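You operate a simulated robot arm through the tools that you are given. There is no shell and no other tool. Be economical: measure what you need, move in short steps, check, and stop when the job is done.

Carry out the task below with a simulated robot arm. There is one attempt and no reset: what you move stays moved.

TASK
Change the grinder's worn carbon block for a new one and test it.
Fine: socket off first; the worn one goes to REWORK; cover shut, socket on, then one press of the red key must show GOOD.

It is judged by the outcome, as a careful person would: the job done as asked, and still so three seconds after it is handed in. It fails if anything else is knocked over, pushed out of place, dropped, spilled or broken.

THE ROBOT
A 6-joint arm with a two-finger parallel gripper, fixed in place. Base frame: the origin is at the foot of the arm, x ahead of it, y to its left, z up; the work surface is at about z = 0.88. Lengths are in m, angles in degrees, forces in N, time in s.
With the tool pointing down near the work surface it reaches from about 0.24 to 0.64 m from the base axis. Its first joint turns from -66.0 to 66.0 degrees. Payload 2.7 kg.
Tool frame: the origin (TCP) lies between the finger pads and is the grasp point; the fingertips stand 0.023 m ahead of it; z points along the fingers, y is the line along which they close. The gripper opens to 0.094 m. The fingers are 0.038 m wide and 0.01 m thick; the gripper's body (0.054 by 0.096 m) begins 0.039 m behind the TCP.
Orientation is told as [roll, pitch, yaw] about the base's x, y, z axes, in that order, counted from this pose: with the fingers straight down and closing along the base's y, the tool's x points along the base's -x, its y along +y and its z along -z.

THE INTERFACE
- The arm moves only by the tool jog_arm. Its arguments are lists of equal length, an entry for each row: "travel": the shift along the base's x, y, z in units of 25 mm (1.0 is 25 mm), a list of three; "rot": the turn, a rotation vector about the base's x, y, z in units of 5 degrees (1.0 is 5 degrees), a list of three; "gripper": the gripper command, from -1 (fully open) to 1 (shut), values between in proportion. In form: {"travel": [[dx, dy, dz], ...], "rot": [[rx, ry, rz], ...], "gripper": [gripper, ...]}. A call has 1 to 10 rows; each row shifts and turns the commanded pose from where the row before left it. A call with a number of a shift or a turn outside -1 to 1 is refused whole. A row lasts 0.2 s, in which the tool goes at most 0.05 m and 8.6 degrees; a call with a longer step from one row to the next is refused whole, and so is a gripper value outside its range. A pose out of reach is approached as far as the arm can. The call stops where the force on the tool passes 70 N (or 10 N more than at its start, if that is more) or the arm is blocked; 0.2 s more then pass. The fingers move at their own pace (about 0.045 m/s each) and stop on an object; they squeeze with about 33 N. The grip force told is the motor's: it shows also when the fingers shut on nothing. Time passes only in rows, and 0.2 s behind the last, so rows that do not move let the fingers close. It gives the time, the measured TCP pose, the force on the tool (base axes), the opening and the grip force at its end, in the units of the frame above (readings bear some noise).
- Cameras (640 x 400 px; columns grow to the right, rows downward): "scene" is fixed at [0.0468, -0.4112, 1.4211]; the picture's right is [0.88, -0.47, 0.00], its down [-0.21, -0.41, -0.89] and it looks along [0.41, 0.79, -0.46] (base axes); focal length 343 px, centre (320, 200). "wrist" rides on the gripper at [-0.039, 0, -0.044] in the tool frame; the picture's right is [0.00, -1.00, 0.00], its down [0.97, 0.00, -0.24] and it looks along [0.24, 0.00, 0.97] (tool axes); focal length 218 px, centre (320, 200).
- capture(camera): a new picture of that camera. No time passes.
- locate(camera, pixels): for up to 12 pixels [column, row] of the newest picture of that camera ("zoom" is the newest enlarged one), the place [x, y, z] in the base frame of the surface seen there, good to about 0.003 m, but the place of the scene camera against the robot may be out by one fixed shift of up to 0.025 m in any direction. No time passes.
- inspect(camera, box): a new picture of the part [left, top, right, bottom] of that camera's present view, enlarged. No time passes.
- sign_off(): hands the job in; it is judged then, once.

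Work in short steps. Measure before you move; look again where a grasp or a placing could have gone wrong, and mend it. You have 80 turns and 34 pictures in all, the two below and enlarged ones among them. Open the gripper and draw the arm clear of the work before you hand the job in, unless the task says otherwise; then end with one line.

The tools are called after "Call:" by a JSON object that holds its "name" and its "arguments". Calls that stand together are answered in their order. jog_arm: Moves the arm, as the interface text tells. Its arguments: {"type":"object","properties":{"travel":{"type":"array","items":{"type":"array","items":{"type":"number"}}},"rot":{"type":"array","items":{"type":"array","items":{"type":"number"}}},"gripper":{"type":"array","items":{"type":"number"}}},"required":["travel","rot","gripper"]} The other tools are called the same way: capture (camera) takes a picture; locate (camera, pixels) gives the place of the surface under pixels of a picture; inspect (camera, box) takes an enlarged picture of a part of a camera's view; sign_off () hands the job in.

At the start:

```text
t: 0.0
ee_pos: [0.2384, 0.2939, 1.2374]
ee_rot: [0.1, 0.0, 0.0]
wrist_force: [-1.2, -0.6, -0.1]
width: 0.0937
grasp_force: 0.1
```

scene: 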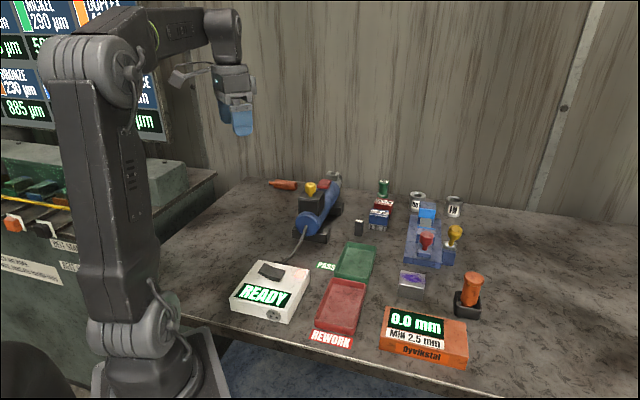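
wrist: 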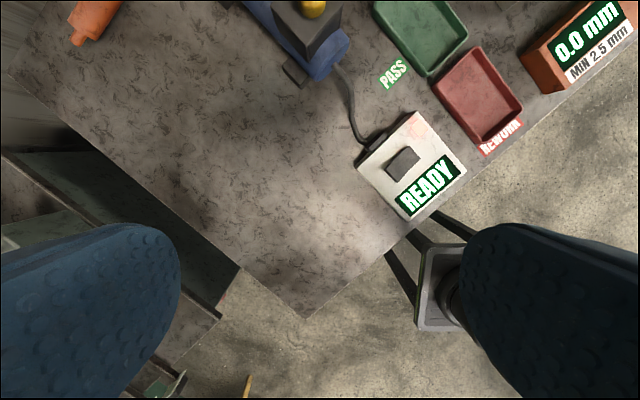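

The scene shows the grinder around (320,205), the READY box at (270,290), the trays, and other items. I'll enlarge the two key regions.

Call:
{"name": "inspect", "arguments": {"camera": "scene", "box": [220, 160, 380, 260]}}

Call:
{"name": "inspect", "arguments": {"camera": "scene", "box": [340, 170, 500, 270]}}

Call:
{"name": "inspect", "arguments": {"camera": "scene", "box": [220, 240, 490, 370]}}

Call:
{"name": "inspect", "arguments": {"camera": "scene", "box": [0, 0, 240, 150]}}

```text
4.00 times, centred on (300, 210) of scene
```

zoom: 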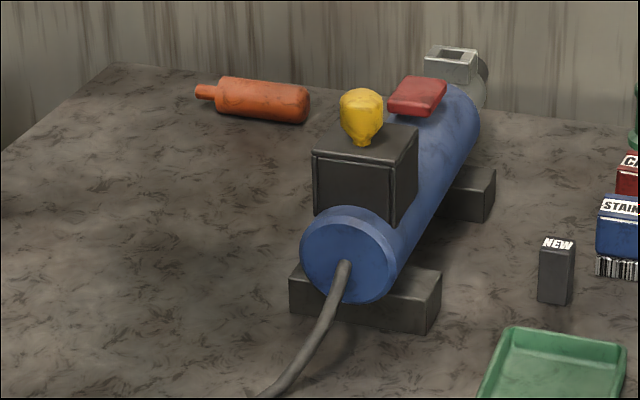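

```text
4.00 times, centred on (420, 220) of scene
```

zoom: 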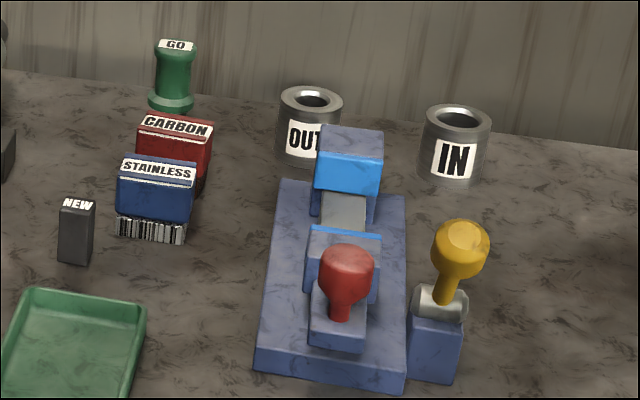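

```text
2.37 times, centred on (355, 305) of scene
```

zoom: 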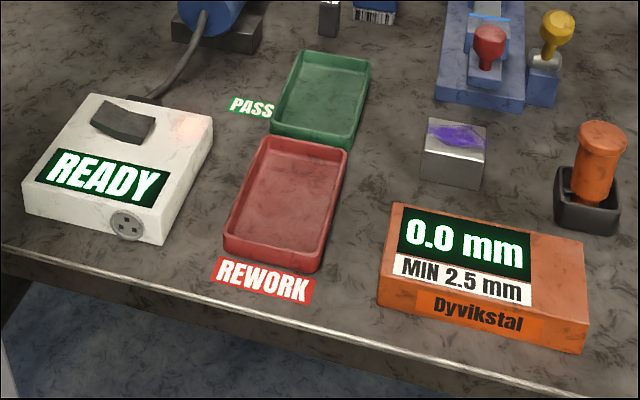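

```text
2.67 times, centred on (120, 75) of scene
```

zoom: 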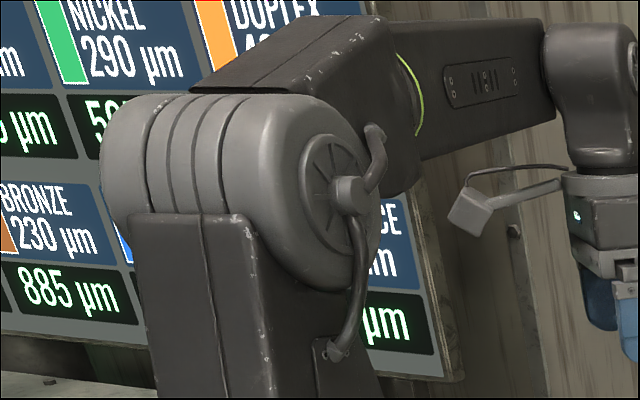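

The switch rocker is at wrist (403,160), and the knob is at (312,8). I'll locate these points with both cameras to work out the scene camera's shift.

Call:
{"name": "locate", "arguments": {"camera": "wrist", "pixels": [[403, 160], [391, 172], [416, 150], [360, 167], [417, 114], [464, 172], [408, 218], [437, 75], [523, 107], [482, 142], [320, 10]]}}

Call:
{"name": "locate", "arguments": {"camera": "scene", "pixels": [[271, 271], [260, 262], [310, 268], [296, 323], [231, 294], [358, 223], [311, 187], [324, 183], [366, 281], [337, 308], [312, 198], [358, 235]]}}

```text
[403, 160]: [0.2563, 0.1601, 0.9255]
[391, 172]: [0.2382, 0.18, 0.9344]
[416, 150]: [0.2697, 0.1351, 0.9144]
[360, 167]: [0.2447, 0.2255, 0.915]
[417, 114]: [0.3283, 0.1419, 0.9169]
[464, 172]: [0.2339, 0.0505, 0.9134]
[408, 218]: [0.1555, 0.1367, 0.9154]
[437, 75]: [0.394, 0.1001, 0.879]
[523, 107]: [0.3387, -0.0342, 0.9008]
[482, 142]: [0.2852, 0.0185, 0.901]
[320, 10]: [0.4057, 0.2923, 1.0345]
```

```text
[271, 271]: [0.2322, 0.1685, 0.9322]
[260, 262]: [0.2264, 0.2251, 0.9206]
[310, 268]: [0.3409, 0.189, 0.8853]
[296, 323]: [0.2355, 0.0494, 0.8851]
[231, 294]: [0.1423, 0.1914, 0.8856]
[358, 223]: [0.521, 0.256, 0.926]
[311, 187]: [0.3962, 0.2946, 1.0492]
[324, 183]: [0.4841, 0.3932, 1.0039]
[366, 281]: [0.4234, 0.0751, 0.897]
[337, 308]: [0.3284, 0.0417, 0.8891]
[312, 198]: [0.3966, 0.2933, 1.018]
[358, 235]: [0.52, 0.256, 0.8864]
```

The raised end of the rocker is near (0.238,0.18,0.934), and the cover knob is near (0.40,0.29,1.035). I'll move above the grinder to look at it with the wrist camera.

Call:
{"name": "jog_arm", "arguments": {"travel": [[0.95, -0.1, 0], [0.95, -0.1, 0], [0.95, -0.1, 0], [0.95, -0.1, 0], [0.95, -0.1, 0], [0.95, -0.1, 0], [0.95, -0.1, 0], [0, 0, 0]], "rot": [[0, 0, 0], [0, 0, 0], [0, 0, 0], [0, 0, 0], [0, 0, 0], [0, 0, 0], [0, 0, 0], [0, 0, 0]], "gripper": [-1, -1, -1, -1, -1, -1, -1, -1]}}

Call:
{"name": "capture", "arguments": {"camera": "wrist"}}

```text
t: 1.8
ee_pos: [0.4051, 0.2771, 1.2398]
ee_rot: [0.1, 0.0, 0.1]
wrist_force: [-0.2, 0.0, 0.0]
width: 0.0941
grasp_force: 0.1
```

```text
27 pictures are left
```

wrist: 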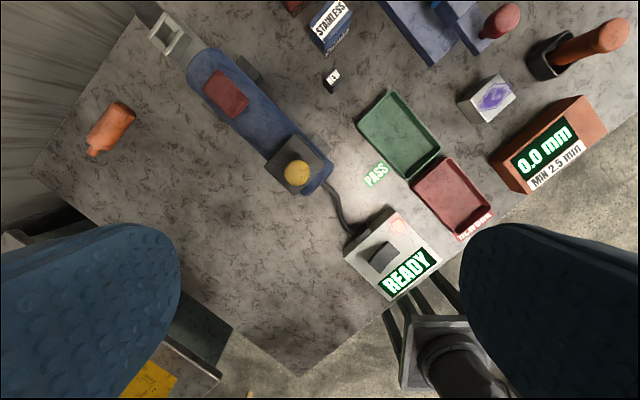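

Call:
{"name": "inspect", "arguments": {"camera": "wrist", "box": [140, 10, 360, 210]}}

Call:
{"name": "locate", "arguments": {"camera": "wrist", "pixels": [[298, 174], [267, 165], [285, 137], [322, 163], [300, 191], [227, 93], [332, 74], [334, 87], [382, 258], [372, 265], [394, 247], [168, 38]]}}

```text
2.00 times, centred on (250, 110) of wrist
```

zoom: 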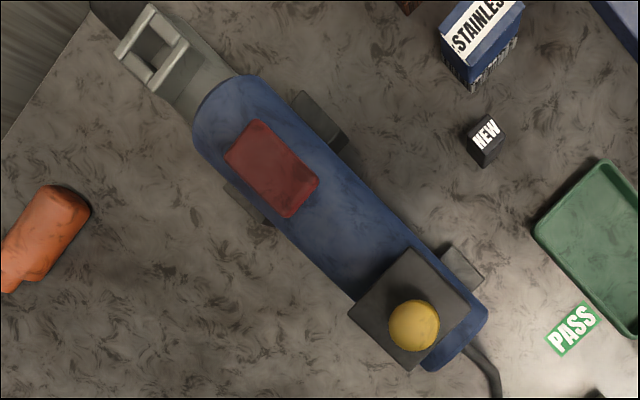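

```text
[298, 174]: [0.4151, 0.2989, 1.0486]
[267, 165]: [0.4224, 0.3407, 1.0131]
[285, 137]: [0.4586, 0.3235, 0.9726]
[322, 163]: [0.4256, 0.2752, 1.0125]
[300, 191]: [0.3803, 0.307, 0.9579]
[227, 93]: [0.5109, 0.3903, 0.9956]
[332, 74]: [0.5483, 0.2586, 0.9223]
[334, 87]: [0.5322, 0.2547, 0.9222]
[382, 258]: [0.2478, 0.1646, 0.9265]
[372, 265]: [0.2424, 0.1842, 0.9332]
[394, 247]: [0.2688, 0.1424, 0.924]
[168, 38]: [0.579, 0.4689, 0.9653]
```

The NEW block is upright at about (0.54,0.257), and the scene camera is shifted by about +0.019 in x. Next I'll look closely at the rocker (382,258).

Call:
{"name": "inspect", "arguments": {"camera": "wrist", "box": [335, 200, 445, 305]}}

```text
3.81 times, centred on (390, 252) of wrist
```

zoom: 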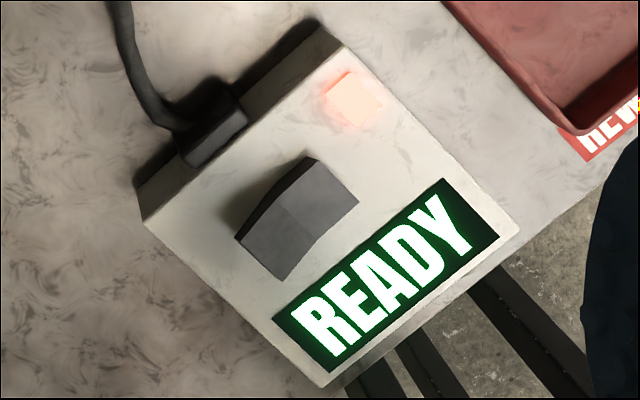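

Call:
{"name": "locate", "arguments": {"camera": "zoom", "pixels": [[262, 254], [250, 240], [285, 265], [275, 235], [300, 205], [328, 180], [345, 195], [315, 175], [200, 230], [370, 210]]}}

```text
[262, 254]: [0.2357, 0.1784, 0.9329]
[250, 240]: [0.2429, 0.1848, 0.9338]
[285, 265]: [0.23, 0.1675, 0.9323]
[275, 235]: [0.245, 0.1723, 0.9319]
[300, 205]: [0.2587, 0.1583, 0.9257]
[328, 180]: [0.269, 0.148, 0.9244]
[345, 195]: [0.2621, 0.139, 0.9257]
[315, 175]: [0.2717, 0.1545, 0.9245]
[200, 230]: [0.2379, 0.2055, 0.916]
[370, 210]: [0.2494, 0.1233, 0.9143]
```

The raised end is at (0.237,0.178,0.933) and the low end at (0.266,0.146). I'll close the fingers, yaw 45°, and move above the raised end.

Call:
{"name": "jog_arm", "arguments": {"travel": [[-0.684, -0.38, -0.94], [-0.684, -0.38, -0.94], [-0.684, -0.38, -0.94], [-0.684, -0.38, -0.94], [-0.684, -0.38, -0.94], [-0.684, -0.38, -0.94], [-0.684, -0.38, -0.94], [-0.684, -0.38, -0.94], [-0.684, -0.38, -0.94], [-0.684, -0.38, -0.94]], "rot": [[0, 0, 0.9], [0, 0, 0.9], [0, 0, 0.9], [0, 0, 0.9], [0, 0, 0.9], [0, 0, 0.9], [0, 0, 0.9], [0, 0, 0.9], [0, 0, 0.9], [0, 0, 0.9]], "gripper": [1, 1, 1, 1, 1, 1, 1, 1, 1, 1]}}

```text
t: 4.0
ee_pos: [0.2328, 0.1811, 1.0017]
ee_rot: [-0.1, 0.0, 45.1]
wrist_force: [-0.4, 0.0, -0.2]
width: 0.0
grasp_force: 33.5
```

The tool is in position, so I'll press down: TCP to about 0.944, then back up.

Call:
{"name": "jog_arm", "arguments": {"travel": [[0, 0, -0.8], [0, 0, -0.8], [0, 0, -0.4], [0, 0, -0.3], [0, 0, -0.1], [0, 0, 0.6], [0, 0, 1], [0, 0, 1], [0, 0, 1]], "rot": [[0, 0, 0], [0, 0, 0], [0, 0, 0], [0, 0, 0], [0, 0, 0], [0, 0, 0], [0, 0, 0], [0, 0, 0], [0, 0, 0]], "gripper": [1, 1, 1, 1, 1, 1, 1, 1, 1]}}

Call:
{"name": "inspect", "arguments": {"camera": "scene", "box": [210, 160, 410, 330]}}

```text
t: 5.0
ee_pos: [0.2336, 0.1827, 0.9509]
ee_rot: [-0.1, 0.0, 45.0]
wrist_force: [-10.6, -5.1, 23.7]
width: 0.0001
grasp_force: 32.9
stopped in row 5: the force on the tool passed its limit (the readings are from after the stop); the commanded pose is now the measured one
```

```text
2.35 times, centred on (310, 245) of scene
```

zoom: 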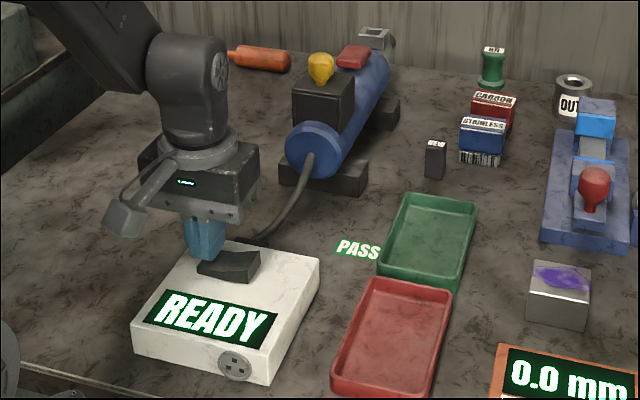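

The press met resistance at TCP z 0.951. I'll raise and check the switch and its indicator light.

Call:
{"name": "jog_arm", "arguments": {"travel": [[0, 0, 1], [0, 0, 1], [0, 0, 1], [0, 0, 1], [0, 0, 1], [0, 0, 1]], "rot": [[0, 0, 0], [0, 0, 0], [0, 0, 0], [0, 0, 0], [0, 0, 0], [0, 0, 0]], "gripper": [1, 1, 1, 1, 1, 1]}}

Call:
{"name": "capture", "arguments": {"camera": "wrist"}}

```text
t: 6.4
ee_pos: [0.2362, 0.1819, 1.102]
ee_rot: [-0.2, 0.0, 45.0]
wrist_force: [-0.2, -0.1, 0.2]
width: 0.0002
grasp_force: 32.9
```

```text
23 pictures are left
```

wrist: 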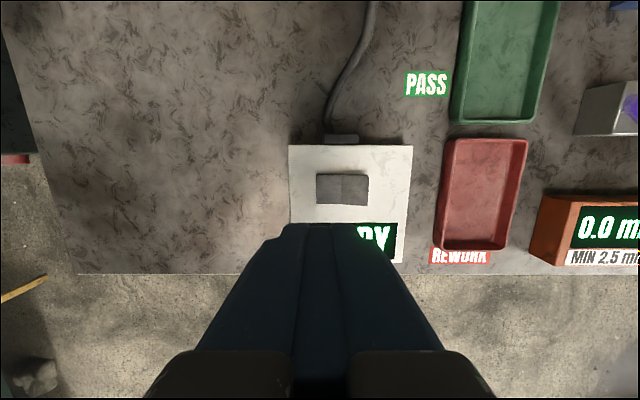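

The indicator glow is gone. I'll confirm the rocker's tilt before moving on.

Call:
{"name": "locate", "arguments": {"camera": "wrist", "pixels": [[322, 189], [332, 189], [342, 189], [352, 189], [363, 189], [390, 165], [448, 145], [520, 145], [505, 246], [443, 243], [480, 190]]}}

```text
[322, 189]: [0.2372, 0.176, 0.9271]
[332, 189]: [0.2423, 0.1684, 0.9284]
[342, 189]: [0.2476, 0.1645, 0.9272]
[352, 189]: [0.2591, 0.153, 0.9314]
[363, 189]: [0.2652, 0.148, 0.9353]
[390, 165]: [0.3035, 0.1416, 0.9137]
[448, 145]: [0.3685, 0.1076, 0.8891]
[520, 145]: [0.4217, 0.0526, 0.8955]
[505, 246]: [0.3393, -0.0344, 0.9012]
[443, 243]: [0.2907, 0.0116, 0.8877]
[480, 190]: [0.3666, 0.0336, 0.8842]
```

The switch is off, since the tilt has reversed. Now I'll move toward the grinder for a close look at the cover, opening the gripper on the way.

Call:
{"name": "jog_arm", "arguments": {"travel": [[0.9, 0.7, 0.6], [0.9, 0.7, 0.6], [0.9, 0.7, 0.6], [0.9, 0.7, 0.6], [0.9, 0.7, 0.6], [0.3, 0.3, 0]], "rot": [[0, 0, 0], [0, 0, 0], [0, 0, 0], [0, 0, 0], [0, 0, 0], [0, 0, 0]], "gripper": [-1, -1, -1, -1, -1, -1]}}

Call:
{"name": "capture", "arguments": {"camera": "wrist"}}

```text
t: 7.8
ee_pos: [0.3567, 0.2763, 1.1759]
ee_rot: [-0.1, 0.0, 45.1]
wrist_force: [0.1, 0.4, 0.2]
width: 0.094
grasp_force: 0.1
```

```text
22 pictures are left
```

wrist: 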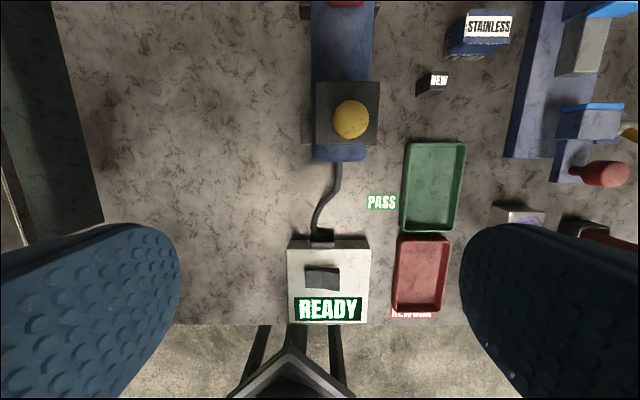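

Call:
{"name": "inspect", "arguments": {"camera": "wrist", "box": [270, 50, 430, 170]}}

Call:
{"name": "locate", "arguments": {"camera": "wrist", "pixels": [[320, 86], [376, 86], [376, 140], [320, 140], [351, 120], [334, 120], [367, 120], [325, 100], [350, 30], [350, 75], [340, 150], [372, 100]]}}

```text
3.33 times, centred on (350, 110) of wrist
```

zoom: 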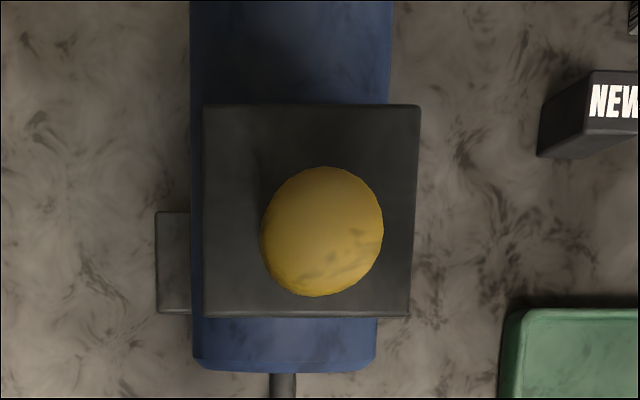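

```text
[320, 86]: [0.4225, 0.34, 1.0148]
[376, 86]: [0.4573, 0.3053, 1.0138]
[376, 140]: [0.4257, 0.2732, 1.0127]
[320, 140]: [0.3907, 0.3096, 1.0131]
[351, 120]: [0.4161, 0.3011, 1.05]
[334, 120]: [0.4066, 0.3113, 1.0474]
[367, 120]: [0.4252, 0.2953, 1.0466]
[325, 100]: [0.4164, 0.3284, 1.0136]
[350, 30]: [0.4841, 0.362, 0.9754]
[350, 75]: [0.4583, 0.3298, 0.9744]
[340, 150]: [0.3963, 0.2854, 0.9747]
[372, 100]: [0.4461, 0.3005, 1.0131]
```

The cover top is centred at (0.424,0.307,1.0135), with the knob at about (0.416,0.302) and its top at 1.05. I'll move above the knob, descend over it, close, and try a small lift.

Call:
{"name": "jog_arm", "arguments": {"travel": [[0.8, 0.35, 0], [0.8, 0.35, 0], [0.78, 0.34, -0.4], [0, 0, -1], [0, 0, -1], [0, 0, -1], [0, 0, -1], [0, 0, -1], [0, 0, 0], [0, 0, 0]], "rot": [[0, 0, 0], [0, 0, 0], [0, 0, 0], [0, 0, 0], [0, 0, 0], [0, 0, 0], [0, 0, 0], [0, 0, 0], [0, 0, 0], [0, 0, 0]], "gripper": [-1, -1, -1, -1, -1, -1, -1, -1, 1, 1]}}

Call:
{"name": "jog_arm", "arguments": {"travel": [[0, 0, 0], [0, 0, 0], [0, 0, 0], [0, 0, 0], [0, 0, 0.1], [0, 0, 0.1], [0, 0, 0.1]], "rot": [[0, 0, 0], [0, 0, 0], [0, 0, 0], [0, 0, 0], [0, 0, 0], [0, 0, 0], [0, 0, 0]], "gripper": [1, 1, 1, 1, 1, 1, 1]}}

Call:
{"name": "inspect", "arguments": {"camera": "scene", "box": [240, 130, 400, 260]}}

```text
t: 10.0
ee_pos: [0.4146, 0.3045, 1.0381]
ee_rot: [-0.1, -0.1, 45.1]
wrist_force: [-0.9, 0.6, 0.7]
width: 0.0412
grasp_force: 0.1
```

```text
t: 11.6
ee_pos: [0.4138, 0.3013, 1.0427]
ee_rot: [0.0, 0.8, 45.0]
wrist_force: [16.7, -17.0, -38.6]
width: 0.0272
grasp_force: 44.4
```

```text
3.08 times, centred on (320, 195) of scene
```

zoom: 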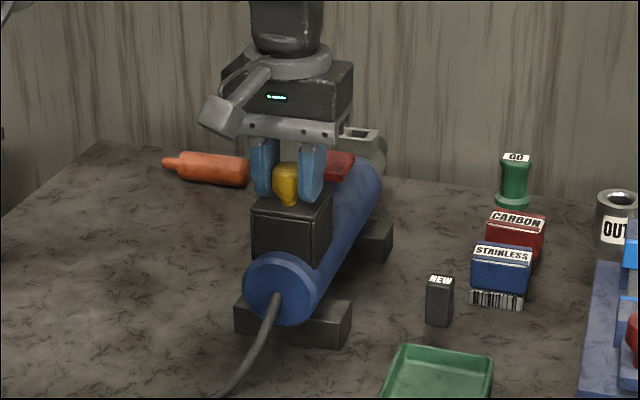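

Lifting met forces of (17,-17,-39) N, so the cover may be hinged or latched. I'll go back down to read the baseline lateral force from the grip alone.

Call:
{"name": "jog_arm", "arguments": {"travel": [[0, 0, -0.1], [0, 0, -0.1], [0, 0, -0.05], [0, 0, 0]], "rot": [[0, 0, 0], [0, 0, 0], [0, 0, 0], [0, 0, 0]], "gripper": [1, 1, 1, 1]}}

```text
t: 12.6
ee_pos: [0.4166, 0.3028, 1.0423]
ee_rot: [-0.1, -0.2, 45.0]
wrist_force: [12.8, -14.5, -6.2]
width: 0.0271
grasp_force: 44.9
```

The lateral force was mostly grip centring. I'll relax it by shifting 1.5 mm along (+x,-y), then pull up a little harder.

Call:
{"name": "jog_arm", "arguments": {"travel": [[0.04, -0.04, 0], [0, 0, 0], [0, 0, 0.1], [0, 0, 0.1], [0, 0, 0.1], [0, 0, 0.05]], "rot": [[0, 0, 0], [0, 0, 0], [0, 0, 0], [0, 0, 0], [0, 0, 0], [0, 0, 0]], "gripper": [1, 1, 1, 1, 1, 1]}}

```text
t: 14.0
ee_pos: [0.414, 0.3022, 1.0434]
ee_rot: [0.0, 0.8, 45.0]
wrist_force: [3.6, -4.0, -38.4]
width: 0.0271
grasp_force: 45.0
```

Vertical resistance is still about 38 N with little motion. I'll zoom in on the cover while it is loaded.

Call:
{"name": "inspect", "arguments": {"camera": "scene", "box": [290, 160, 354, 244]}}

```text
4.76 times, centred on (322, 202) of scene
```

zoom: 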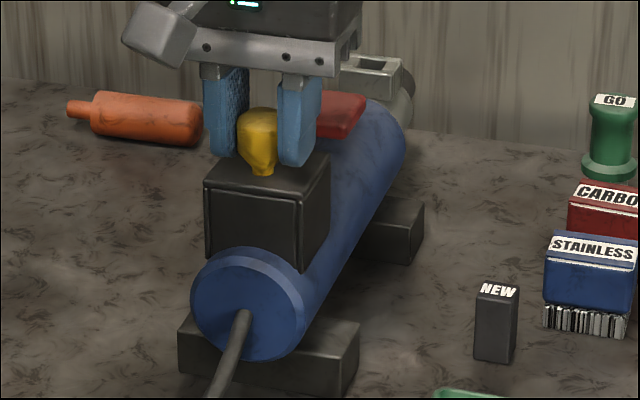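

The pictures show no hinge, so I'll release the upward pull and test sliding toward the nose, along (+x,+y), by a small amount.

Call:
{"name": "jog_arm", "arguments": {"travel": [[0, 0, -0.15], [0, 0, -0.12], [0.1, 0.1, 0], [0.1, 0.1, 0], [0, 0, 0]], "rot": [[0, 0, 0], [0, 0, 0], [0, 0, 0], [0, 0, 0], [0, 0, 0]], "gripper": [1, 1, 1, 1, 1]}}

Call:
{"name": "jog_arm", "arguments": {"travel": [[-0.1, -0.1, 0], [-0.1, -0.1, 0], [-0.1, -0.1, 0], [-0.1, -0.1, 0], [0, 0, 0]], "rot": [[0, 0, 0], [0, 0, 0], [0, 0, 0], [0, 0, 0], [0, 0, 0]], "gripper": [1, 1, 1, 1, 1]}}

```text
t: 15.2
ee_pos: [0.4169, 0.3038, 1.0437]
ee_rot: [0.0, 0.7, 45.0]
wrist_force: [-29.6, -24.1, 7.0]
width: 0.0269
grasp_force: 45.3
```

```text
t: 16.4
ee_pos: [0.4109, 0.2965, 1.045]
ee_rot: [0.1, -0.3, 45.0]
wrist_force: [-2.8, 3.7, 4.2]
width: 0.0271
grasp_force: 44.5
```

The cover moves freely rearward, along (-x,-y): it went 8.7 mm and rose slightly, so it either slides or hinges at the rear. I'll look.

Call:
{"name": "inspect", "arguments": {"camera": "scene", "box": [290, 160, 354, 244]}}

```text
4.76 times, centred on (322, 202) of scene
```

zoom: 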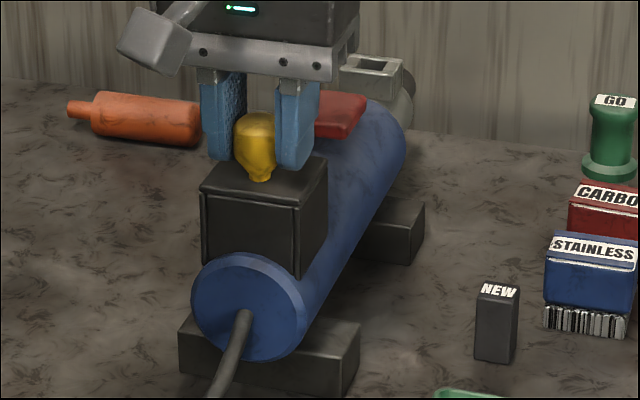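

It's still ambiguous, so I'll continue rearward another 15 mm and watch the forces and height.

Call:
{"name": "jog_arm", "arguments": {"travel": [[-0.15, -0.15, 0], [-0.15, -0.15, 0], [-0.15, -0.15, 0], [0, 0, 0]], "rot": [[0, 0, 0], [0, 0, 0], [0, 0, 0], [0, 0, 0]], "gripper": [1, 1, 1, 1]}}

Call:
{"name": "inspect", "arguments": {"camera": "scene", "box": [290, 160, 354, 244]}}

```text
t: 17.4
ee_pos: [0.3983, 0.2859, 1.0444]
ee_rot: [0.0, -0.2, 45.1]
wrist_force: [-4.6, 4.5, 18.6]
width: 0.0269
grasp_force: 45.1
```

```text
4.76 times, centred on (322, 202) of scene
```

zoom: 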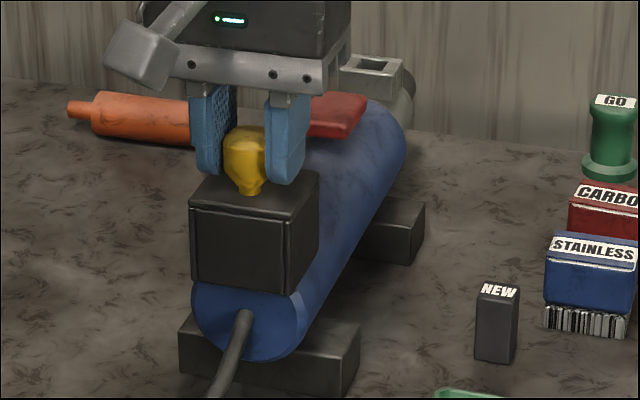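

It is a slide: the cover translates rearward over the end. I'll ease up 2 mm to relieve the vertical force and keep going.

Call:
{"name": "jog_arm", "arguments": {"travel": [[-0.15, -0.15, 0.08], [-0.15, -0.15, 0], [-0.15, -0.15, 0], [-0.15, -0.15, 0], [-0.15, -0.15, 0], [0, 0, 0]], "rot": [[0, 0, 0], [0, 0, 0], [0, 0, 0], [0, 0, 0], [0, 0, 0], [0, 0, 0]], "gripper": [1, 1, 1, 1, 1, 1]}}

Call:
{"name": "inspect", "arguments": {"camera": "scene", "box": [280, 160, 364, 254]}}

```text
t: 18.8
ee_pos: [0.3793, 0.2672, 1.0453]
ee_rot: [0.0, -0.1, 45.1]
wrist_force: [-7.8, 7.5, 12.2]
width: 0.0273
grasp_force: 45.3
```

```text
4.26 times, centred on (322, 207) of scene
```

zoom: 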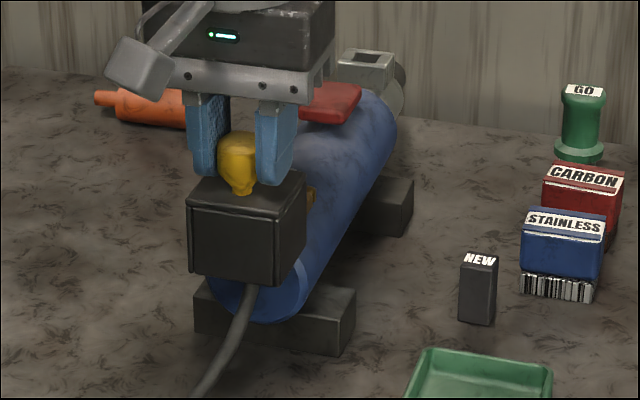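

The brass holder is now visible in front of the cover. I'll continue until it stops.

Call:
{"name": "jog_arm", "arguments": {"travel": [[-0.15, -0.15, 0], [-0.15, -0.15, 0], [-0.1, -0.1, 0], [0, 0, 0]], "rot": [[0, 0, 0], [0, 0, 0], [0, 0, 0], [0, 0, 0]], "gripper": [1, 1, 1, 1]}}

```text
t: 19.8
ee_pos: [0.3716, 0.2602, 1.0436]
ee_rot: [0.0, -0.7, 45.1]
wrist_force: [15.2, 36.7, -12.2]
width: 0.0269
grasp_force: 44.9
```

It has reached the end stop, about 62 mm of travel. I'll relax, release the knob, rise, and look.

Call:
{"name": "jog_arm", "arguments": {"travel": [[0.08, 0.08, 0], [0, 0, 0], [0, 0, 0], [0, 0, 0], [0, 0, 0.8], [0, 0, 1], [0, 0, 1], [0, 0, 1], [0, 0, 1], [0, 0, 0]], "rot": [[0, 0, 0], [0, 0, 0], [0, 0, 0], [0, 0, 0], [0, 0, 0], [0, 0, 0], [0, 0, 0], [0, 0, 0], [0, 0, 0], [0, 0, 0]], "gripper": [1, -1, -1, -1, -1, -1, -1, -1, -1, -1]}}

Call:
{"name": "capture", "arguments": {"camera": "wrist"}}

```text
t: 22.0
ee_pos: [0.3716, 0.2584, 1.1656]
ee_rot: [-0.1, -0.1, 45.1]
wrist_force: [0.4, 0.3, 0.3]
width: 0.0939
grasp_force: 0.0
```

```text
15 pictures are left
```

wrist: 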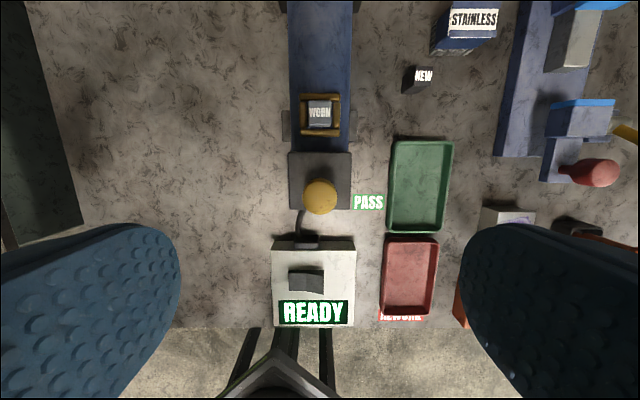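

The worn block sits in the brass holder at (320,112). I'll zoom there and measure.

Call:
{"name": "inspect", "arguments": {"camera": "wrist", "box": [280, 60, 440, 160]}}

Call:
{"name": "locate", "arguments": {"camera": "zoom", "pixels": [[160, 200], [122, 175], [198, 175], [194, 232], [124, 236], [90, 140], [230, 145], [230, 290], [90, 295], [160, 253], [100, 210], [160, 155]]}}

Call:
{"name": "locate", "arguments": {"camera": "zoom", "pixels": [[545, 42], [605, 45], [605, 80], [545, 78], [575, 62], [500, 100]]}}

```text
4.00 times, centred on (360, 110) of wrist
```

zoom: 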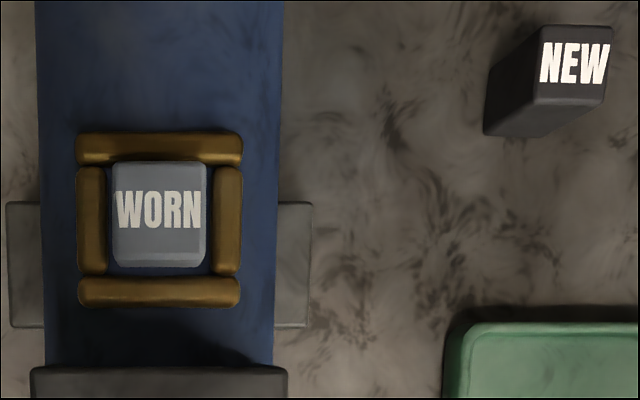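

```text
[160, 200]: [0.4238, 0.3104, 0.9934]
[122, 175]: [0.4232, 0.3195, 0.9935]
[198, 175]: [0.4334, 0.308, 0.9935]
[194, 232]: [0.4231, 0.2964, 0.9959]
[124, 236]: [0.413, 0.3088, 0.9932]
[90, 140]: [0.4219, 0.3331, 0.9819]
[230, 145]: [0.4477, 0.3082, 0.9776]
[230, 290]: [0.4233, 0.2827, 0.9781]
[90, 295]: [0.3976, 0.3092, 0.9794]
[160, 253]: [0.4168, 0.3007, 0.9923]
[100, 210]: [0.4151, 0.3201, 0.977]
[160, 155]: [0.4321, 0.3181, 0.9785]
```

```text
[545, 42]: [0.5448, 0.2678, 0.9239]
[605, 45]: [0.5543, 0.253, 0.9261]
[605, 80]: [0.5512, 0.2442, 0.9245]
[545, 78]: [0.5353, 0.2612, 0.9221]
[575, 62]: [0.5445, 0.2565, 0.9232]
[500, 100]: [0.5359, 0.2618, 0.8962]
```

The worn block is at (0.4226,0.3083), top 0.9935, and the holder rim is at 0.978. The NEW block is at (0.545,0.2565), top 0.924. I'll grasp the worn block.

Call:
{"name": "jog_arm", "arguments": {"travel": [[0.7, 0.7, 0], [0.7, 0.7, 0], [0.64, 0.6, -0.4], [0, 0, -1], [0, 0, -1], [0, 0, -1], [0, 0, -1], [0, 0, -1], [0, 0, -0.7], [0, 0, -0.3]], "rot": [[0, 0, 0], [0, 0, 0], [0, 0, 0], [0, 0, 0], [0, 0, 0], [0, 0, 0], [0, 0, 0], [0, 0, 0], [0, 0, 0], [0, 0, 0]], "gripper": [-1, -1, -1, -1, -0.5, -0.3, -0.3, -0.3, -0.3, -0.3]}}

Call:
{"name": "jog_arm", "arguments": {"travel": [[0, 0, 0], [0, 0, 0], [0, 0, 0], [0, 0, 0], [0, 0, 0]], "rot": [[0, 0, 0], [0, 0, 0], [0, 0, 0], [0, 0, 0], [0, 0, 0]], "gripper": [1, 1, 1, 1, 1]}}

```text
t: 24.2
ee_pos: [0.424, 0.3071, 1.0054]
ee_rot: [-0.2, -0.1, 45.1]
wrist_force: [0.2, -0.9, 0.5]
width: 0.061
grasp_force: 0.1
```

```text
t: 25.4
ee_pos: [0.4228, 0.3079, 1.0054]
ee_rot: [-0.1, -0.2, 45.1]
wrist_force: [-0.2, -0.9, 0.1]
width: 0.0209
grasp_force: 32.2
```

The block is gripped at width 0.0209 with little side force. I'll lift it straight up.

Call:
{"name": "jog_arm", "arguments": {"travel": [[0, 0, 0.3], [0, 0, 0.5], [0, 0, 0.7], [0, 0, 0.8], [0, 0, 0.8], [0, 0, 0.8], [0, 0, 0]], "rot": [[0, 0, 0], [0, 0, 0], [0, 0, 0], [0, 0, 0], [0, 0, 0], [0, 0, 0], [0, 0, 0]], "gripper": [1, 1, 1, 1, 1, 1, 1]}}

Call:
{"name": "capture", "arguments": {"camera": "scene"}}

```text
t: 27.0
ee_pos: [0.4236, 0.308, 1.102]
ee_rot: [-0.1, -0.2, 45.1]
wrist_force: [0.5, -0.1, -1.0]
width: 0.0206
grasp_force: 32.8
```

```text
13 pictures are left
```

scene: 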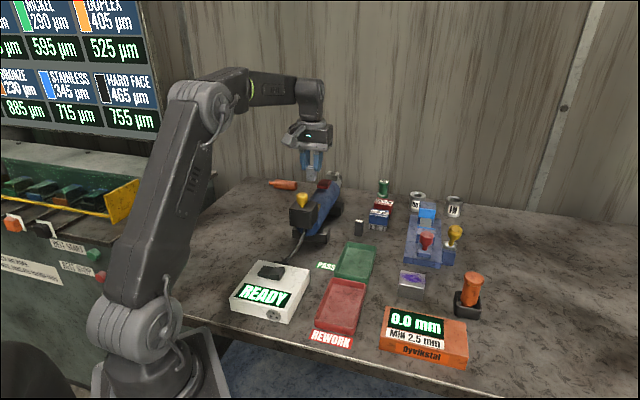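

The block is held. I'll measure its bottom end, around scene (312,178).

Call:
{"name": "locate", "arguments": {"camera": "scene", "pixels": [[312, 168], [312, 172], [312, 175], [312, 177], [312, 179], [312, 181], [312, 183]]}}

```text
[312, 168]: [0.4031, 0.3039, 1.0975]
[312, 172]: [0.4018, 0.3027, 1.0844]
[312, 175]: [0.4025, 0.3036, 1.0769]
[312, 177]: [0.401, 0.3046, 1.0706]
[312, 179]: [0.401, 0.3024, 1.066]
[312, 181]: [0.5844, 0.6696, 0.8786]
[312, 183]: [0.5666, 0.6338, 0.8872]
```

The block bottom is about 39 mm below the TCP. I'll carry it to the REWORK tray centre at (0.355,0.034), going up first to clear the knob.

Call:
{"name": "jog_arm", "arguments": {"travel": [[0, 0, 1], [0, -1, 0], [0, -1, 0], [0, -1, 0], [0, -1, 0], [-0.46, -1, 0], [-0.46, -1, 0], [-0.46, -1, 0], [-0.46, -1, 0], [-0.46, -1, 0]], "rot": [[0, 0, 0], [0, 0, 0], [0, 0, 0], [0, 0, 0], [0, 0, 0], [0, 0, 0], [0, 0, 0], [0, 0, 0], [0, 0, 0], [0, 0, 0]], "gripper": [1, 1, 1, 1, 1, 1, 1, 1, 1, 1]}}

Call:
{"name": "jog_arm", "arguments": {"travel": [[-0.44, -1, 0], [0, -0.96, 0], [0, 0, -1], [0, 0, -1], [0, 0, -1], [0, 0, -1], [0, 0, -1], [0, 0, -1], [0, 0, -0.9], [0, 0, -0.7]], "rot": [[0, 0, 0], [0, 0, 0], [0, 0, 0], [0, 0, 0], [0, 0, 0], [0, 0, 0], [0, 0, 0], [0, 0, 0], [0, 0, 0], [0, 0, 0]], "gripper": [1, 1, 1, 1, 1, 1, 1, 1, 1, 1]}}

Call:
{"name": "capture", "arguments": {"camera": "wrist"}}

```text
t: 29.2
ee_pos: [0.3643, 0.0839, 1.1273]
ee_rot: [-0.1, 0.0, 45.1]
wrist_force: [-0.7, 0.4, 0.2]
width: 0.0209
grasp_force: 33.1
```

```text
t: 31.4
ee_pos: [0.3554, 0.0338, 0.9383]
ee_rot: [-0.1, -0.1, 45.0]
wrist_force: [0.3, -1.0, -0.8]
width: 0.021
grasp_force: 32.8
```

```text
12 pictures are left
```

wrist: 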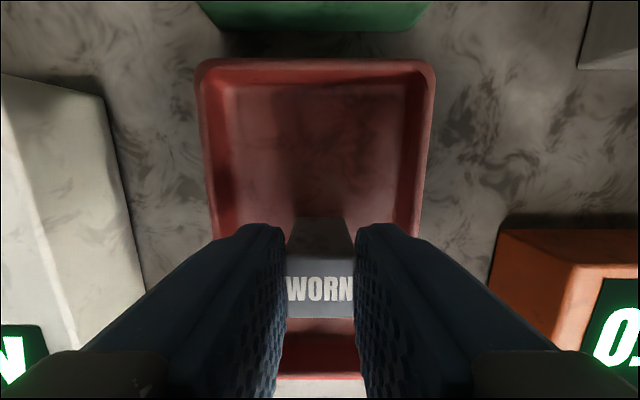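

The block is centred over the tray. I'll lower slowly until it makes contact.

Call:
{"name": "jog_arm", "arguments": {"travel": [[0, 0, -0.2], [0, 0, -0.15], [0, 0, -0.1], [0, 0, -0.08], [0, 0, 0]], "rot": [[0, 0, 0], [0, 0, 0], [0, 0, 0], [0, 0, 0], [0, 0, 0]], "gripper": [1, 1, 1, 1, 1]}}

```text
t: 32.6
ee_pos: [0.3559, 0.0354, 0.9251]
ee_rot: [-0.2, -0.3, 45.2]
wrist_force: [0.9, 5.1, 27.8]
width: 0.0209
grasp_force: 33.1
```

Contact at z 0.925 with 28 N. I'll relax 1.5 mm, open partly, rise, and look.

Call:
{"name": "jog_arm", "arguments": {"travel": [[0, 0, 0.06], [0, 0, 0], [0, 0, 0], [0, 0, 0.2], [0, 0, 0.8], [0, 0, 1], [0, 0, 1], [0, 0, 1], [0, 0, 1], [0, 0, 0]], "rot": [[0, 0, 0], [0, 0, 0], [0, 0, 0], [0, 0, 0], [0, 0, 0], [0, 0, 0], [0, 0, 0], [0, 0, 0], [0, 0, 0], [0, 0, 0]], "gripper": [1, 0.2, 0.2, 0.2, 0.2, 0.2, 0.2, 0, 0, 0]}}

Call:
{"name": "capture", "arguments": {"camera": "wrist"}}

```text
t: 34.8
ee_pos: [0.3549, 0.0345, 1.0502]
ee_rot: [-0.1, -0.1, 44.9]
wrist_force: [0.9, -0.6, -1.0]
width: 0.0471
grasp_force: 0.0
```

```text
11 pictures are left
```

wrist: 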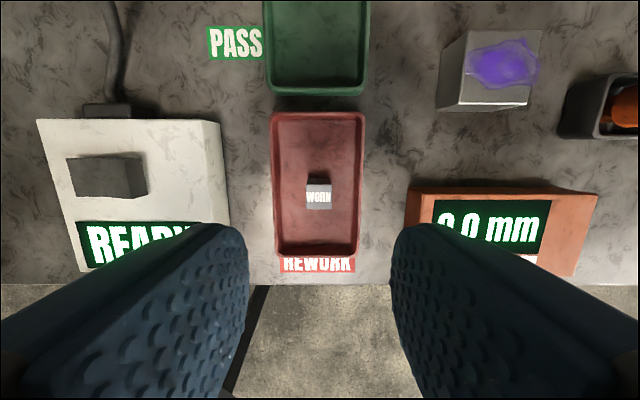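

The worn block stands in REWORK. I'll move above the NEW block at (0.545,0.2565) and re-measure.

Call:
{"name": "jog_arm", "arguments": {"travel": [[0.844, 0.987, 0], [0.844, 0.987, 0], [0.844, 0.987, 0], [0.844, 0.987, 0], [0.844, 0.987, 0], [0.844, 0.987, 0], [0.844, 0.987, 0], [0.844, 0.987, 0], [0.844, 0.987, 0], [0, 0, 0]], "rot": [[0, 0, 0], [0, 0, 0], [0, 0, 0], [0, 0, 0], [0, 0, 0], [0, 0, 0], [0, 0, 0], [0, 0, 0], [0, 0, 0], [0, 0, 0]], "gripper": [0, 0, 0, 0, 0, 0, 0, 0, 0, 0]}}

Call:
{"name": "capture", "arguments": {"camera": "wrist"}}

```text
t: 37.0
ee_pos: [0.5461, 0.2549, 1.0503]
ee_rot: [0.0, 0.0, 45.1]
wrist_force: [0.0, 0.0, 0.4]
width: 0.0468
grasp_force: 0.1
```

```text
10 pictures are left
```

wrist: 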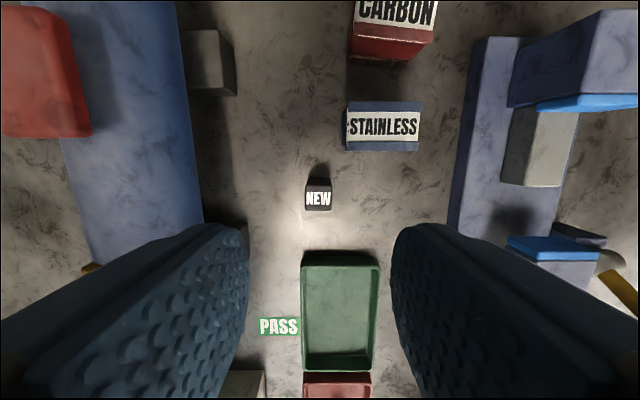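

Call:
{"name": "locate", "arguments": {"camera": "wrist", "pixels": [[318, 199], [307, 191], [330, 191], [330, 208], [307, 208], [318, 186], [390, 145], [348, 148], [302, 262], [378, 262]]}}

```text
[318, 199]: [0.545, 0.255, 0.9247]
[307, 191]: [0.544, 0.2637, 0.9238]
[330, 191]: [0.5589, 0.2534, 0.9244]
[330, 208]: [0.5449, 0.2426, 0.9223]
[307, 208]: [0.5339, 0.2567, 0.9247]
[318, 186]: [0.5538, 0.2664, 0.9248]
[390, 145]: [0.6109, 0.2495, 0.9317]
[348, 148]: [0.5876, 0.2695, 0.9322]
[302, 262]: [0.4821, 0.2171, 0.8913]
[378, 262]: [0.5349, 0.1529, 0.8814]
```

NEW is centred under the tool at (0.545,0.254). I'll descend to TCP 0.926 and grip.

Call:
{"name": "jog_arm", "arguments": {"travel": [[0, 0, -1], [0, 0, -1], [0, 0, -1], [0, 0, -1], [0, 0, -0.7], [0, 0, -0.27], [0, 0, 0], [0, 0, 0], [0, 0, 0], [0, 0, 0]], "rot": [[0, 0, 0], [0, 0, 0], [0, 0, 0], [0, 0, 0], [0, 0, 0], [0, 0, 0], [0, 0, 0], [0, 0, 0], [0, 0, 0], [0, 0, 0]], "gripper": [0, 0, 0, 0, 0, 0, 0, 1, 1, 1]}}

Call:
{"name": "jog_arm", "arguments": {"travel": [[0, 0, 0], [0, 0, 0.3], [0, 0, 0.7], [0, 0, 1], [0, 0, 1], [0, 0, 1], [0, 0, 1], [0, 0, 1], [0, 0, 1], [0, 0, 0]], "rot": [[0, 0, 0], [0, 0, 0], [0, 0, 0], [0, 0, 0], [0, 0, 0], [0, 0, 0], [0, 0, 0], [0, 0, 0], [0, 0, 0], [0, 0, 0]], "gripper": [1, 1, 1, 1, 1, 1, 1, 1, 1, 1]}}

Call:
{"name": "capture", "arguments": {"camera": "wrist"}}

```text
t: 39.2
ee_pos: [0.5455, 0.2592, 0.9269]
ee_rot: [-0.1, -0.1, 45.2]
wrist_force: [-0.2, 0.3, 0.0]
width: 0.0212
grasp_force: 32.7
```

```text
t: 41.4
ee_pos: [0.5439, 0.256, 1.1033]
ee_rot: [0.0, -0.2, 45.1]
wrist_force: [-0.3, -0.2, 0.0]
width: 0.0212
grasp_force: 32.8
```

```text
9 pictures are left
```

wrist: 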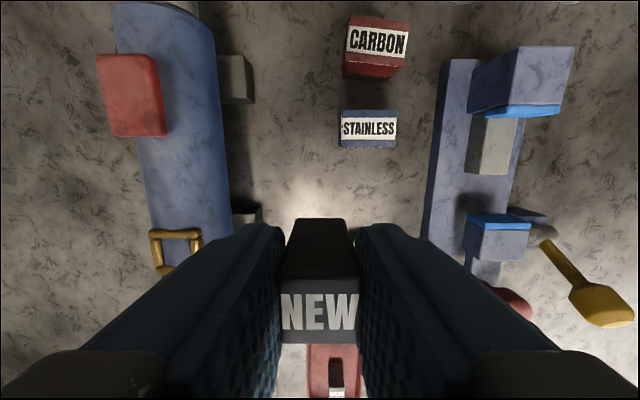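

NEW is held upright. I'll measure its top face relative to the TCP, and the empty holder's rim.

Call:
{"name": "locate", "arguments": {"camera": "wrist", "pixels": [[286, 287], [352, 287], [286, 338], [352, 338], [320, 310], [320, 270], [320, 225], [155, 232], [197, 234], [159, 270]]}}

```text
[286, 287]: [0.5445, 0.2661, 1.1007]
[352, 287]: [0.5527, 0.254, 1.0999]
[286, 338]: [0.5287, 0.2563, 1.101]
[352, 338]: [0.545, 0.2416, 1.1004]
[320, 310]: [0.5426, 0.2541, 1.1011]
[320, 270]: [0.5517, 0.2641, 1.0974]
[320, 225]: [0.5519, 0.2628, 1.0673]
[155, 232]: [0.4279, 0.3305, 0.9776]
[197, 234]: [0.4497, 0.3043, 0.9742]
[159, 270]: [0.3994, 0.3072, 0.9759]
```

The block is centred in the grip. I'll carry it above the holder at (0.4228,0.3082).

Call:
{"name": "jog_arm", "arguments": {"travel": [[-0.9, 0.4, 0], [-0.9, 0.4, 0], [-0.9, 0.4, 0], [-0.9, 0.4, 0], [-0.9, 0.4, 0], [-0.36, 0.1, 0], [0, 0, 0], [0, 0, 0]], "rot": [[0, 0, 0], [0, 0, 0], [0, 0, 0], [0, 0, 0], [0, 0, 0], [0, 0, 0], [0, 0, 0], [0, 0, 0]], "gripper": [1, 1, 1, 1, 1, 1, 1, 1]}}

Call:
{"name": "jog_arm", "arguments": {"travel": [[0, 0, -0.6], [0, 0, -0.5], [0, 0, 0], [0, 0, 0]], "rot": [[0, 0, 0], [0, 0, 0], [0, 0, 0], [0, 0, 0]], "gripper": [1, 1, 1, 1]}}

Call:
{"name": "jog_arm", "arguments": {"travel": [[0, 0, 0]], "rot": [[0, 0, 0]], "gripper": [1]}}

Call:
{"name": "jog_arm", "arguments": {"travel": [[0, 0, -0.2], [0, 0, 0]], "rot": [[0, 0, 0], [0, 0, 0]], "gripper": [1, 1]}}

Call:
{"name": "inspect", "arguments": {"camera": "scene", "box": [280, 140, 364, 234]}}

```text
t: 43.2
ee_pos: [0.4224, 0.3097, 1.1022]
ee_rot: [0.0, 0.0, 45.0]
wrist_force: [0.5, -0.3, -1.1]
width: 0.021
grasp_force: 32.8
```

```text
t: 44.2
ee_pos: [0.4227, 0.3089, 1.0735]
ee_rot: [-0.1, -0.1, 45.0]
wrist_force: [0.1, 0.1, -0.7]
width: 0.021
grasp_force: 33.0
```

```text
t: 44.6
ee_pos: [0.4229, 0.3095, 1.0747]
ee_rot: [-0.1, -0.1, 45.1]
wrist_force: [0.4, 0.2, -0.6]
width: 0.0209
grasp_force: 32.6
```

```text
t: 45.2
ee_pos: [0.4228, 0.3096, 1.0698]
ee_rot: [-0.1, -0.1, 45.1]
wrist_force: [-0.4, -0.3, -0.4]
width: 0.021
grasp_force: 32.9
```

```text
4.26 times, centred on (322, 187) of scene
```

zoom: 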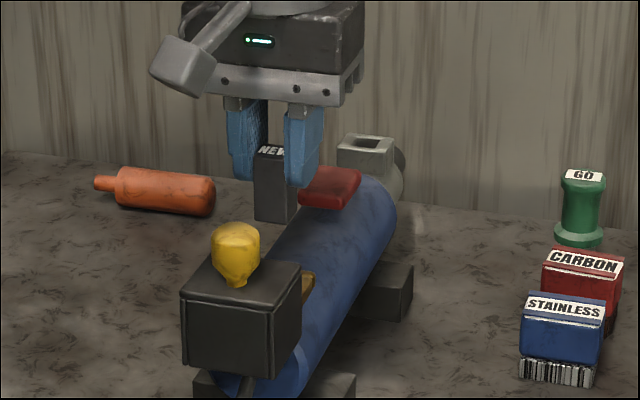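

The tool is aligned at (0.4228,0.3093). I'll nudge -1 mm in y and lower in small steps, watching the force: rim entry at TCP ≈1.022, seated ≈1.009.

Call:
{"name": "jog_arm", "arguments": {"travel": [[0, -0.04, -0.6], [0, 0, -0.6], [0, 0, -0.4], [0, 0, -0.2], [0, 0, -0.15], [0, 0, -0.15], [0, 0, 0]], "rot": [[0, 0, 0], [0, 0, 0], [0, 0, 0], [0, 0, 0], [0, 0, 0], [0, 0, 0], [0, 0, 0]], "gripper": [1, 1, 1, 1, 1, 1, 1]}}

```text
t: 46.8
ee_pos: [0.4232, 0.3076, 1.0174]
ee_rot: [-0.1, -0.1, 45.0]
wrist_force: [-0.3, -0.5, -1.2]
width: 0.021
grasp_force: 33.0
```

No contact force at 1.0174, so the block is inside the rim. I'll continue until it seats.

Call:
{"name": "jog_arm", "arguments": {"travel": [[0, 0, -0.12], [0, 0, -0.1], [0, 0, -0.08], [0, 0, -0.06], [0, 0, 0]], "rot": [[0, 0, 0], [0, 0, 0], [0, 0, 0], [0, 0, 0], [0, 0, 0]], "gripper": [1, 1, 1, 1, 1]}}

```text
t: 48.0
ee_pos: [0.4229, 0.3089, 1.0068]
ee_rot: [0.0, 0.0, 45.1]
wrist_force: [-0.4, -0.7, -1.2]
width: 0.0211
grasp_force: 33.5
```

Call:
{"name": "jog_arm", "arguments": {"travel": [[0, 0, -0.08], [0, 0, -0.08], [0, 0, -0.06], [0, 0, 0]], "rot": [[0, 0, 0], [0, 0, 0], [0, 0, 0], [0, 0, 0]], "gripper": [1, 1, 1, 1]}}

```text
t: 49.0
ee_pos: [0.4231, 0.3086, 1.0051]
ee_rot: [0.0, -0.3, 45.0]
wrist_force: [-2.8, -1.3, 18.2]
width: 0.0211
grasp_force: 33.6
```

Seated at TCP z 1.005. I'll relax, open, rise, and look.

Call:
{"name": "jog_arm", "arguments": {"travel": [[0, 0, 0.05], [0, 0, 0], [0, 0, 0], [0, 0, 0.3], [0, 0, 0.8], [0, 0, 1], [0, 0, 1], [-0.5, -0.5, 1], [-0.5, -0.5, 1], [0, 0, 0]], "rot": [[0, 0, 0], [0, 0, 0], [0, 0, 0], [0, 0, 0], [0, 0, 0], [0, 0, 0], [0, 0, 0], [0, 0, 0], [0, 0, 0], [0, 0, 0]], "gripper": [1, 0, 0, 0, 0, -0.3, -0.3, -0.3, -0.3, -0.3]}}

Call:
{"name": "capture", "arguments": {"camera": "wrist"}}

Call:
{"name": "locate", "arguments": {"camera": "wrist", "pixels": [[320, 150], [320, 190], [320, 175], [305, 175], [335, 175], [320, 200], [320, 140]]}}

```text
t: 51.2
ee_pos: [0.3977, 0.2834, 1.1318]
ee_rot: [0.0, -0.1, 45.0]
wrist_force: [-0.1, -0.8, 0.1]
width: 0.0609
grasp_force: 0.1
```

```text
7 pictures are left
```

wrist: 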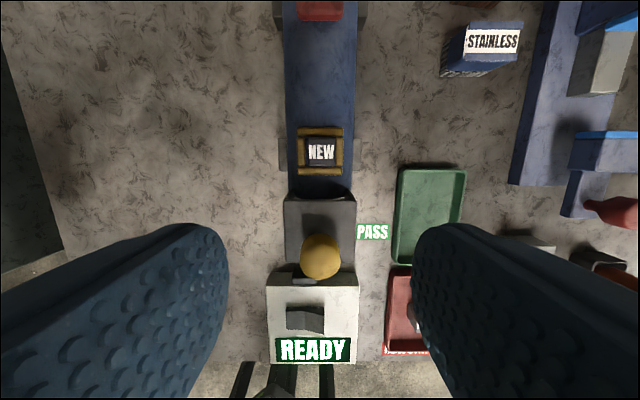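

```text
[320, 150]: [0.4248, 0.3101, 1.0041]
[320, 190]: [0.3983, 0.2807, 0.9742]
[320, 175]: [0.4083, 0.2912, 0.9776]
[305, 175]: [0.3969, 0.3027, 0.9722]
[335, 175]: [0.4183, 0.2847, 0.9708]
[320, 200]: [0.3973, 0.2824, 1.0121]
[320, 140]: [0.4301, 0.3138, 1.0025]
```

NEW is seated, with its top at 1.004. Now I'll grip the knob at about (0.3725,0.259).

Call:
{"name": "jog_arm", "arguments": {"travel": [[-0.5, -0.5, 0], [-0.5, -0.49, 0], [0, 0, -0.9], [0, 0, -0.9], [0, 0, -0.9], [0, 0, -0.9], [0, 0, 0], [0, 0, 0], [0, 0, 0], [0, 0, 0]], "rot": [[0, 0, 0], [0, 0, 0], [0, 0, 0], [0, 0, 0], [0, 0, 0], [0, 0, 0], [0, 0, 0], [0, 0, 0], [0, 0, 0], [0, 0, 0]], "gripper": [-0.3, -0.3, -0.3, -0.3, -0.3, -0.3, 1, 1, 1, 1]}}

Call:
{"name": "jog_arm", "arguments": {"travel": [[0, 0, 0], [0.15, 0.15, 0], [0.15, 0.15, 0], [0, 0, 0]], "rot": [[0, 0, 0], [0, 0, 0], [0, 0, 0], [0, 0, 0]], "gripper": [1, 1, 1, 1]}}

```text
t: 53.4
ee_pos: [0.3718, 0.2579, 1.0404]
ee_rot: [0.1, -0.1, 45.1]
wrist_force: [-7.2, 9.4, -3.0]
width: 0.0268
grasp_force: 44.8
```

```text
t: 54.4
ee_pos: [0.3801, 0.2673, 1.0414]
ee_rot: [0.1, 0.0, 45.1]
wrist_force: [-15.8, 15.2, -5.9]
width: 0.0266
grasp_force: 45.2
```

It's sliding freely with a small lateral load. I'll correct sideways 1 mm and continue to near-closed.

Call:
{"name": "jog_arm", "arguments": {"travel": [[-0.04, 0.04, 0], [0.15, 0.15, 0], [0.15, 0.15, 0], [0.15, 0.15, 0], [0.15, 0.15, 0], [0.15, 0.15, 0], [0, 0, 0]], "rot": [[0, 0, 0], [0, 0, 0], [0, 0, 0], [0, 0, 0], [0, 0, 0], [0, 0, 0], [0, 0, 0]], "gripper": [1, 1, 1, 1, 1, 1, 1]}}

```text
t: 56.0
ee_pos: [0.3983, 0.286, 1.0412]
ee_rot: [0.0, -0.1, 45.1]
wrist_force: [-1.3, 2.0, -10.3]
width: 0.027
grasp_force: 44.8
```

Call:
{"name": "jog_arm", "arguments": {"travel": [[0.15, 0.15, -0.03], [0.15, 0.15, 0], [0.15, 0.15, 0], [0.15, 0.15, 0], [0.1, 0.1, 0], [0, 0, 0]], "rot": [[0, 0, 0], [0, 0, 0], [0, 0, 0], [0, 0, 0], [0, 0, 0], [0, 0, 0]], "gripper": [1, 1, 1, 1, 1, 1]}}

```text
t: 57.4
ee_pos: [0.4158, 0.3042, 1.0408]
ee_rot: [-0.1, -0.2, 44.9]
wrist_force: [-5.1, -11.0, 5.5]
width: 0.0268
grasp_force: 44.8
```

It's nearly at the closed stop. I'll push 3 mm more to be sure.

Call:
{"name": "jog_arm", "arguments": {"travel": [[0.08, 0.08, 0], [0.06, 0.06, 0], [0, 0, 0]], "rot": [[0, 0, 0], [0, 0, 0], [0, 0, 0]], "gripper": [1, 1, 1]}}

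```text
t: 58.2
ee_pos: [0.4176, 0.3045, 1.041]
ee_rot: [0.0, 0.6, 45.0]
wrist_force: [-23.5, -30.0, 11.4]
width: 0.027
grasp_force: 44.8
```

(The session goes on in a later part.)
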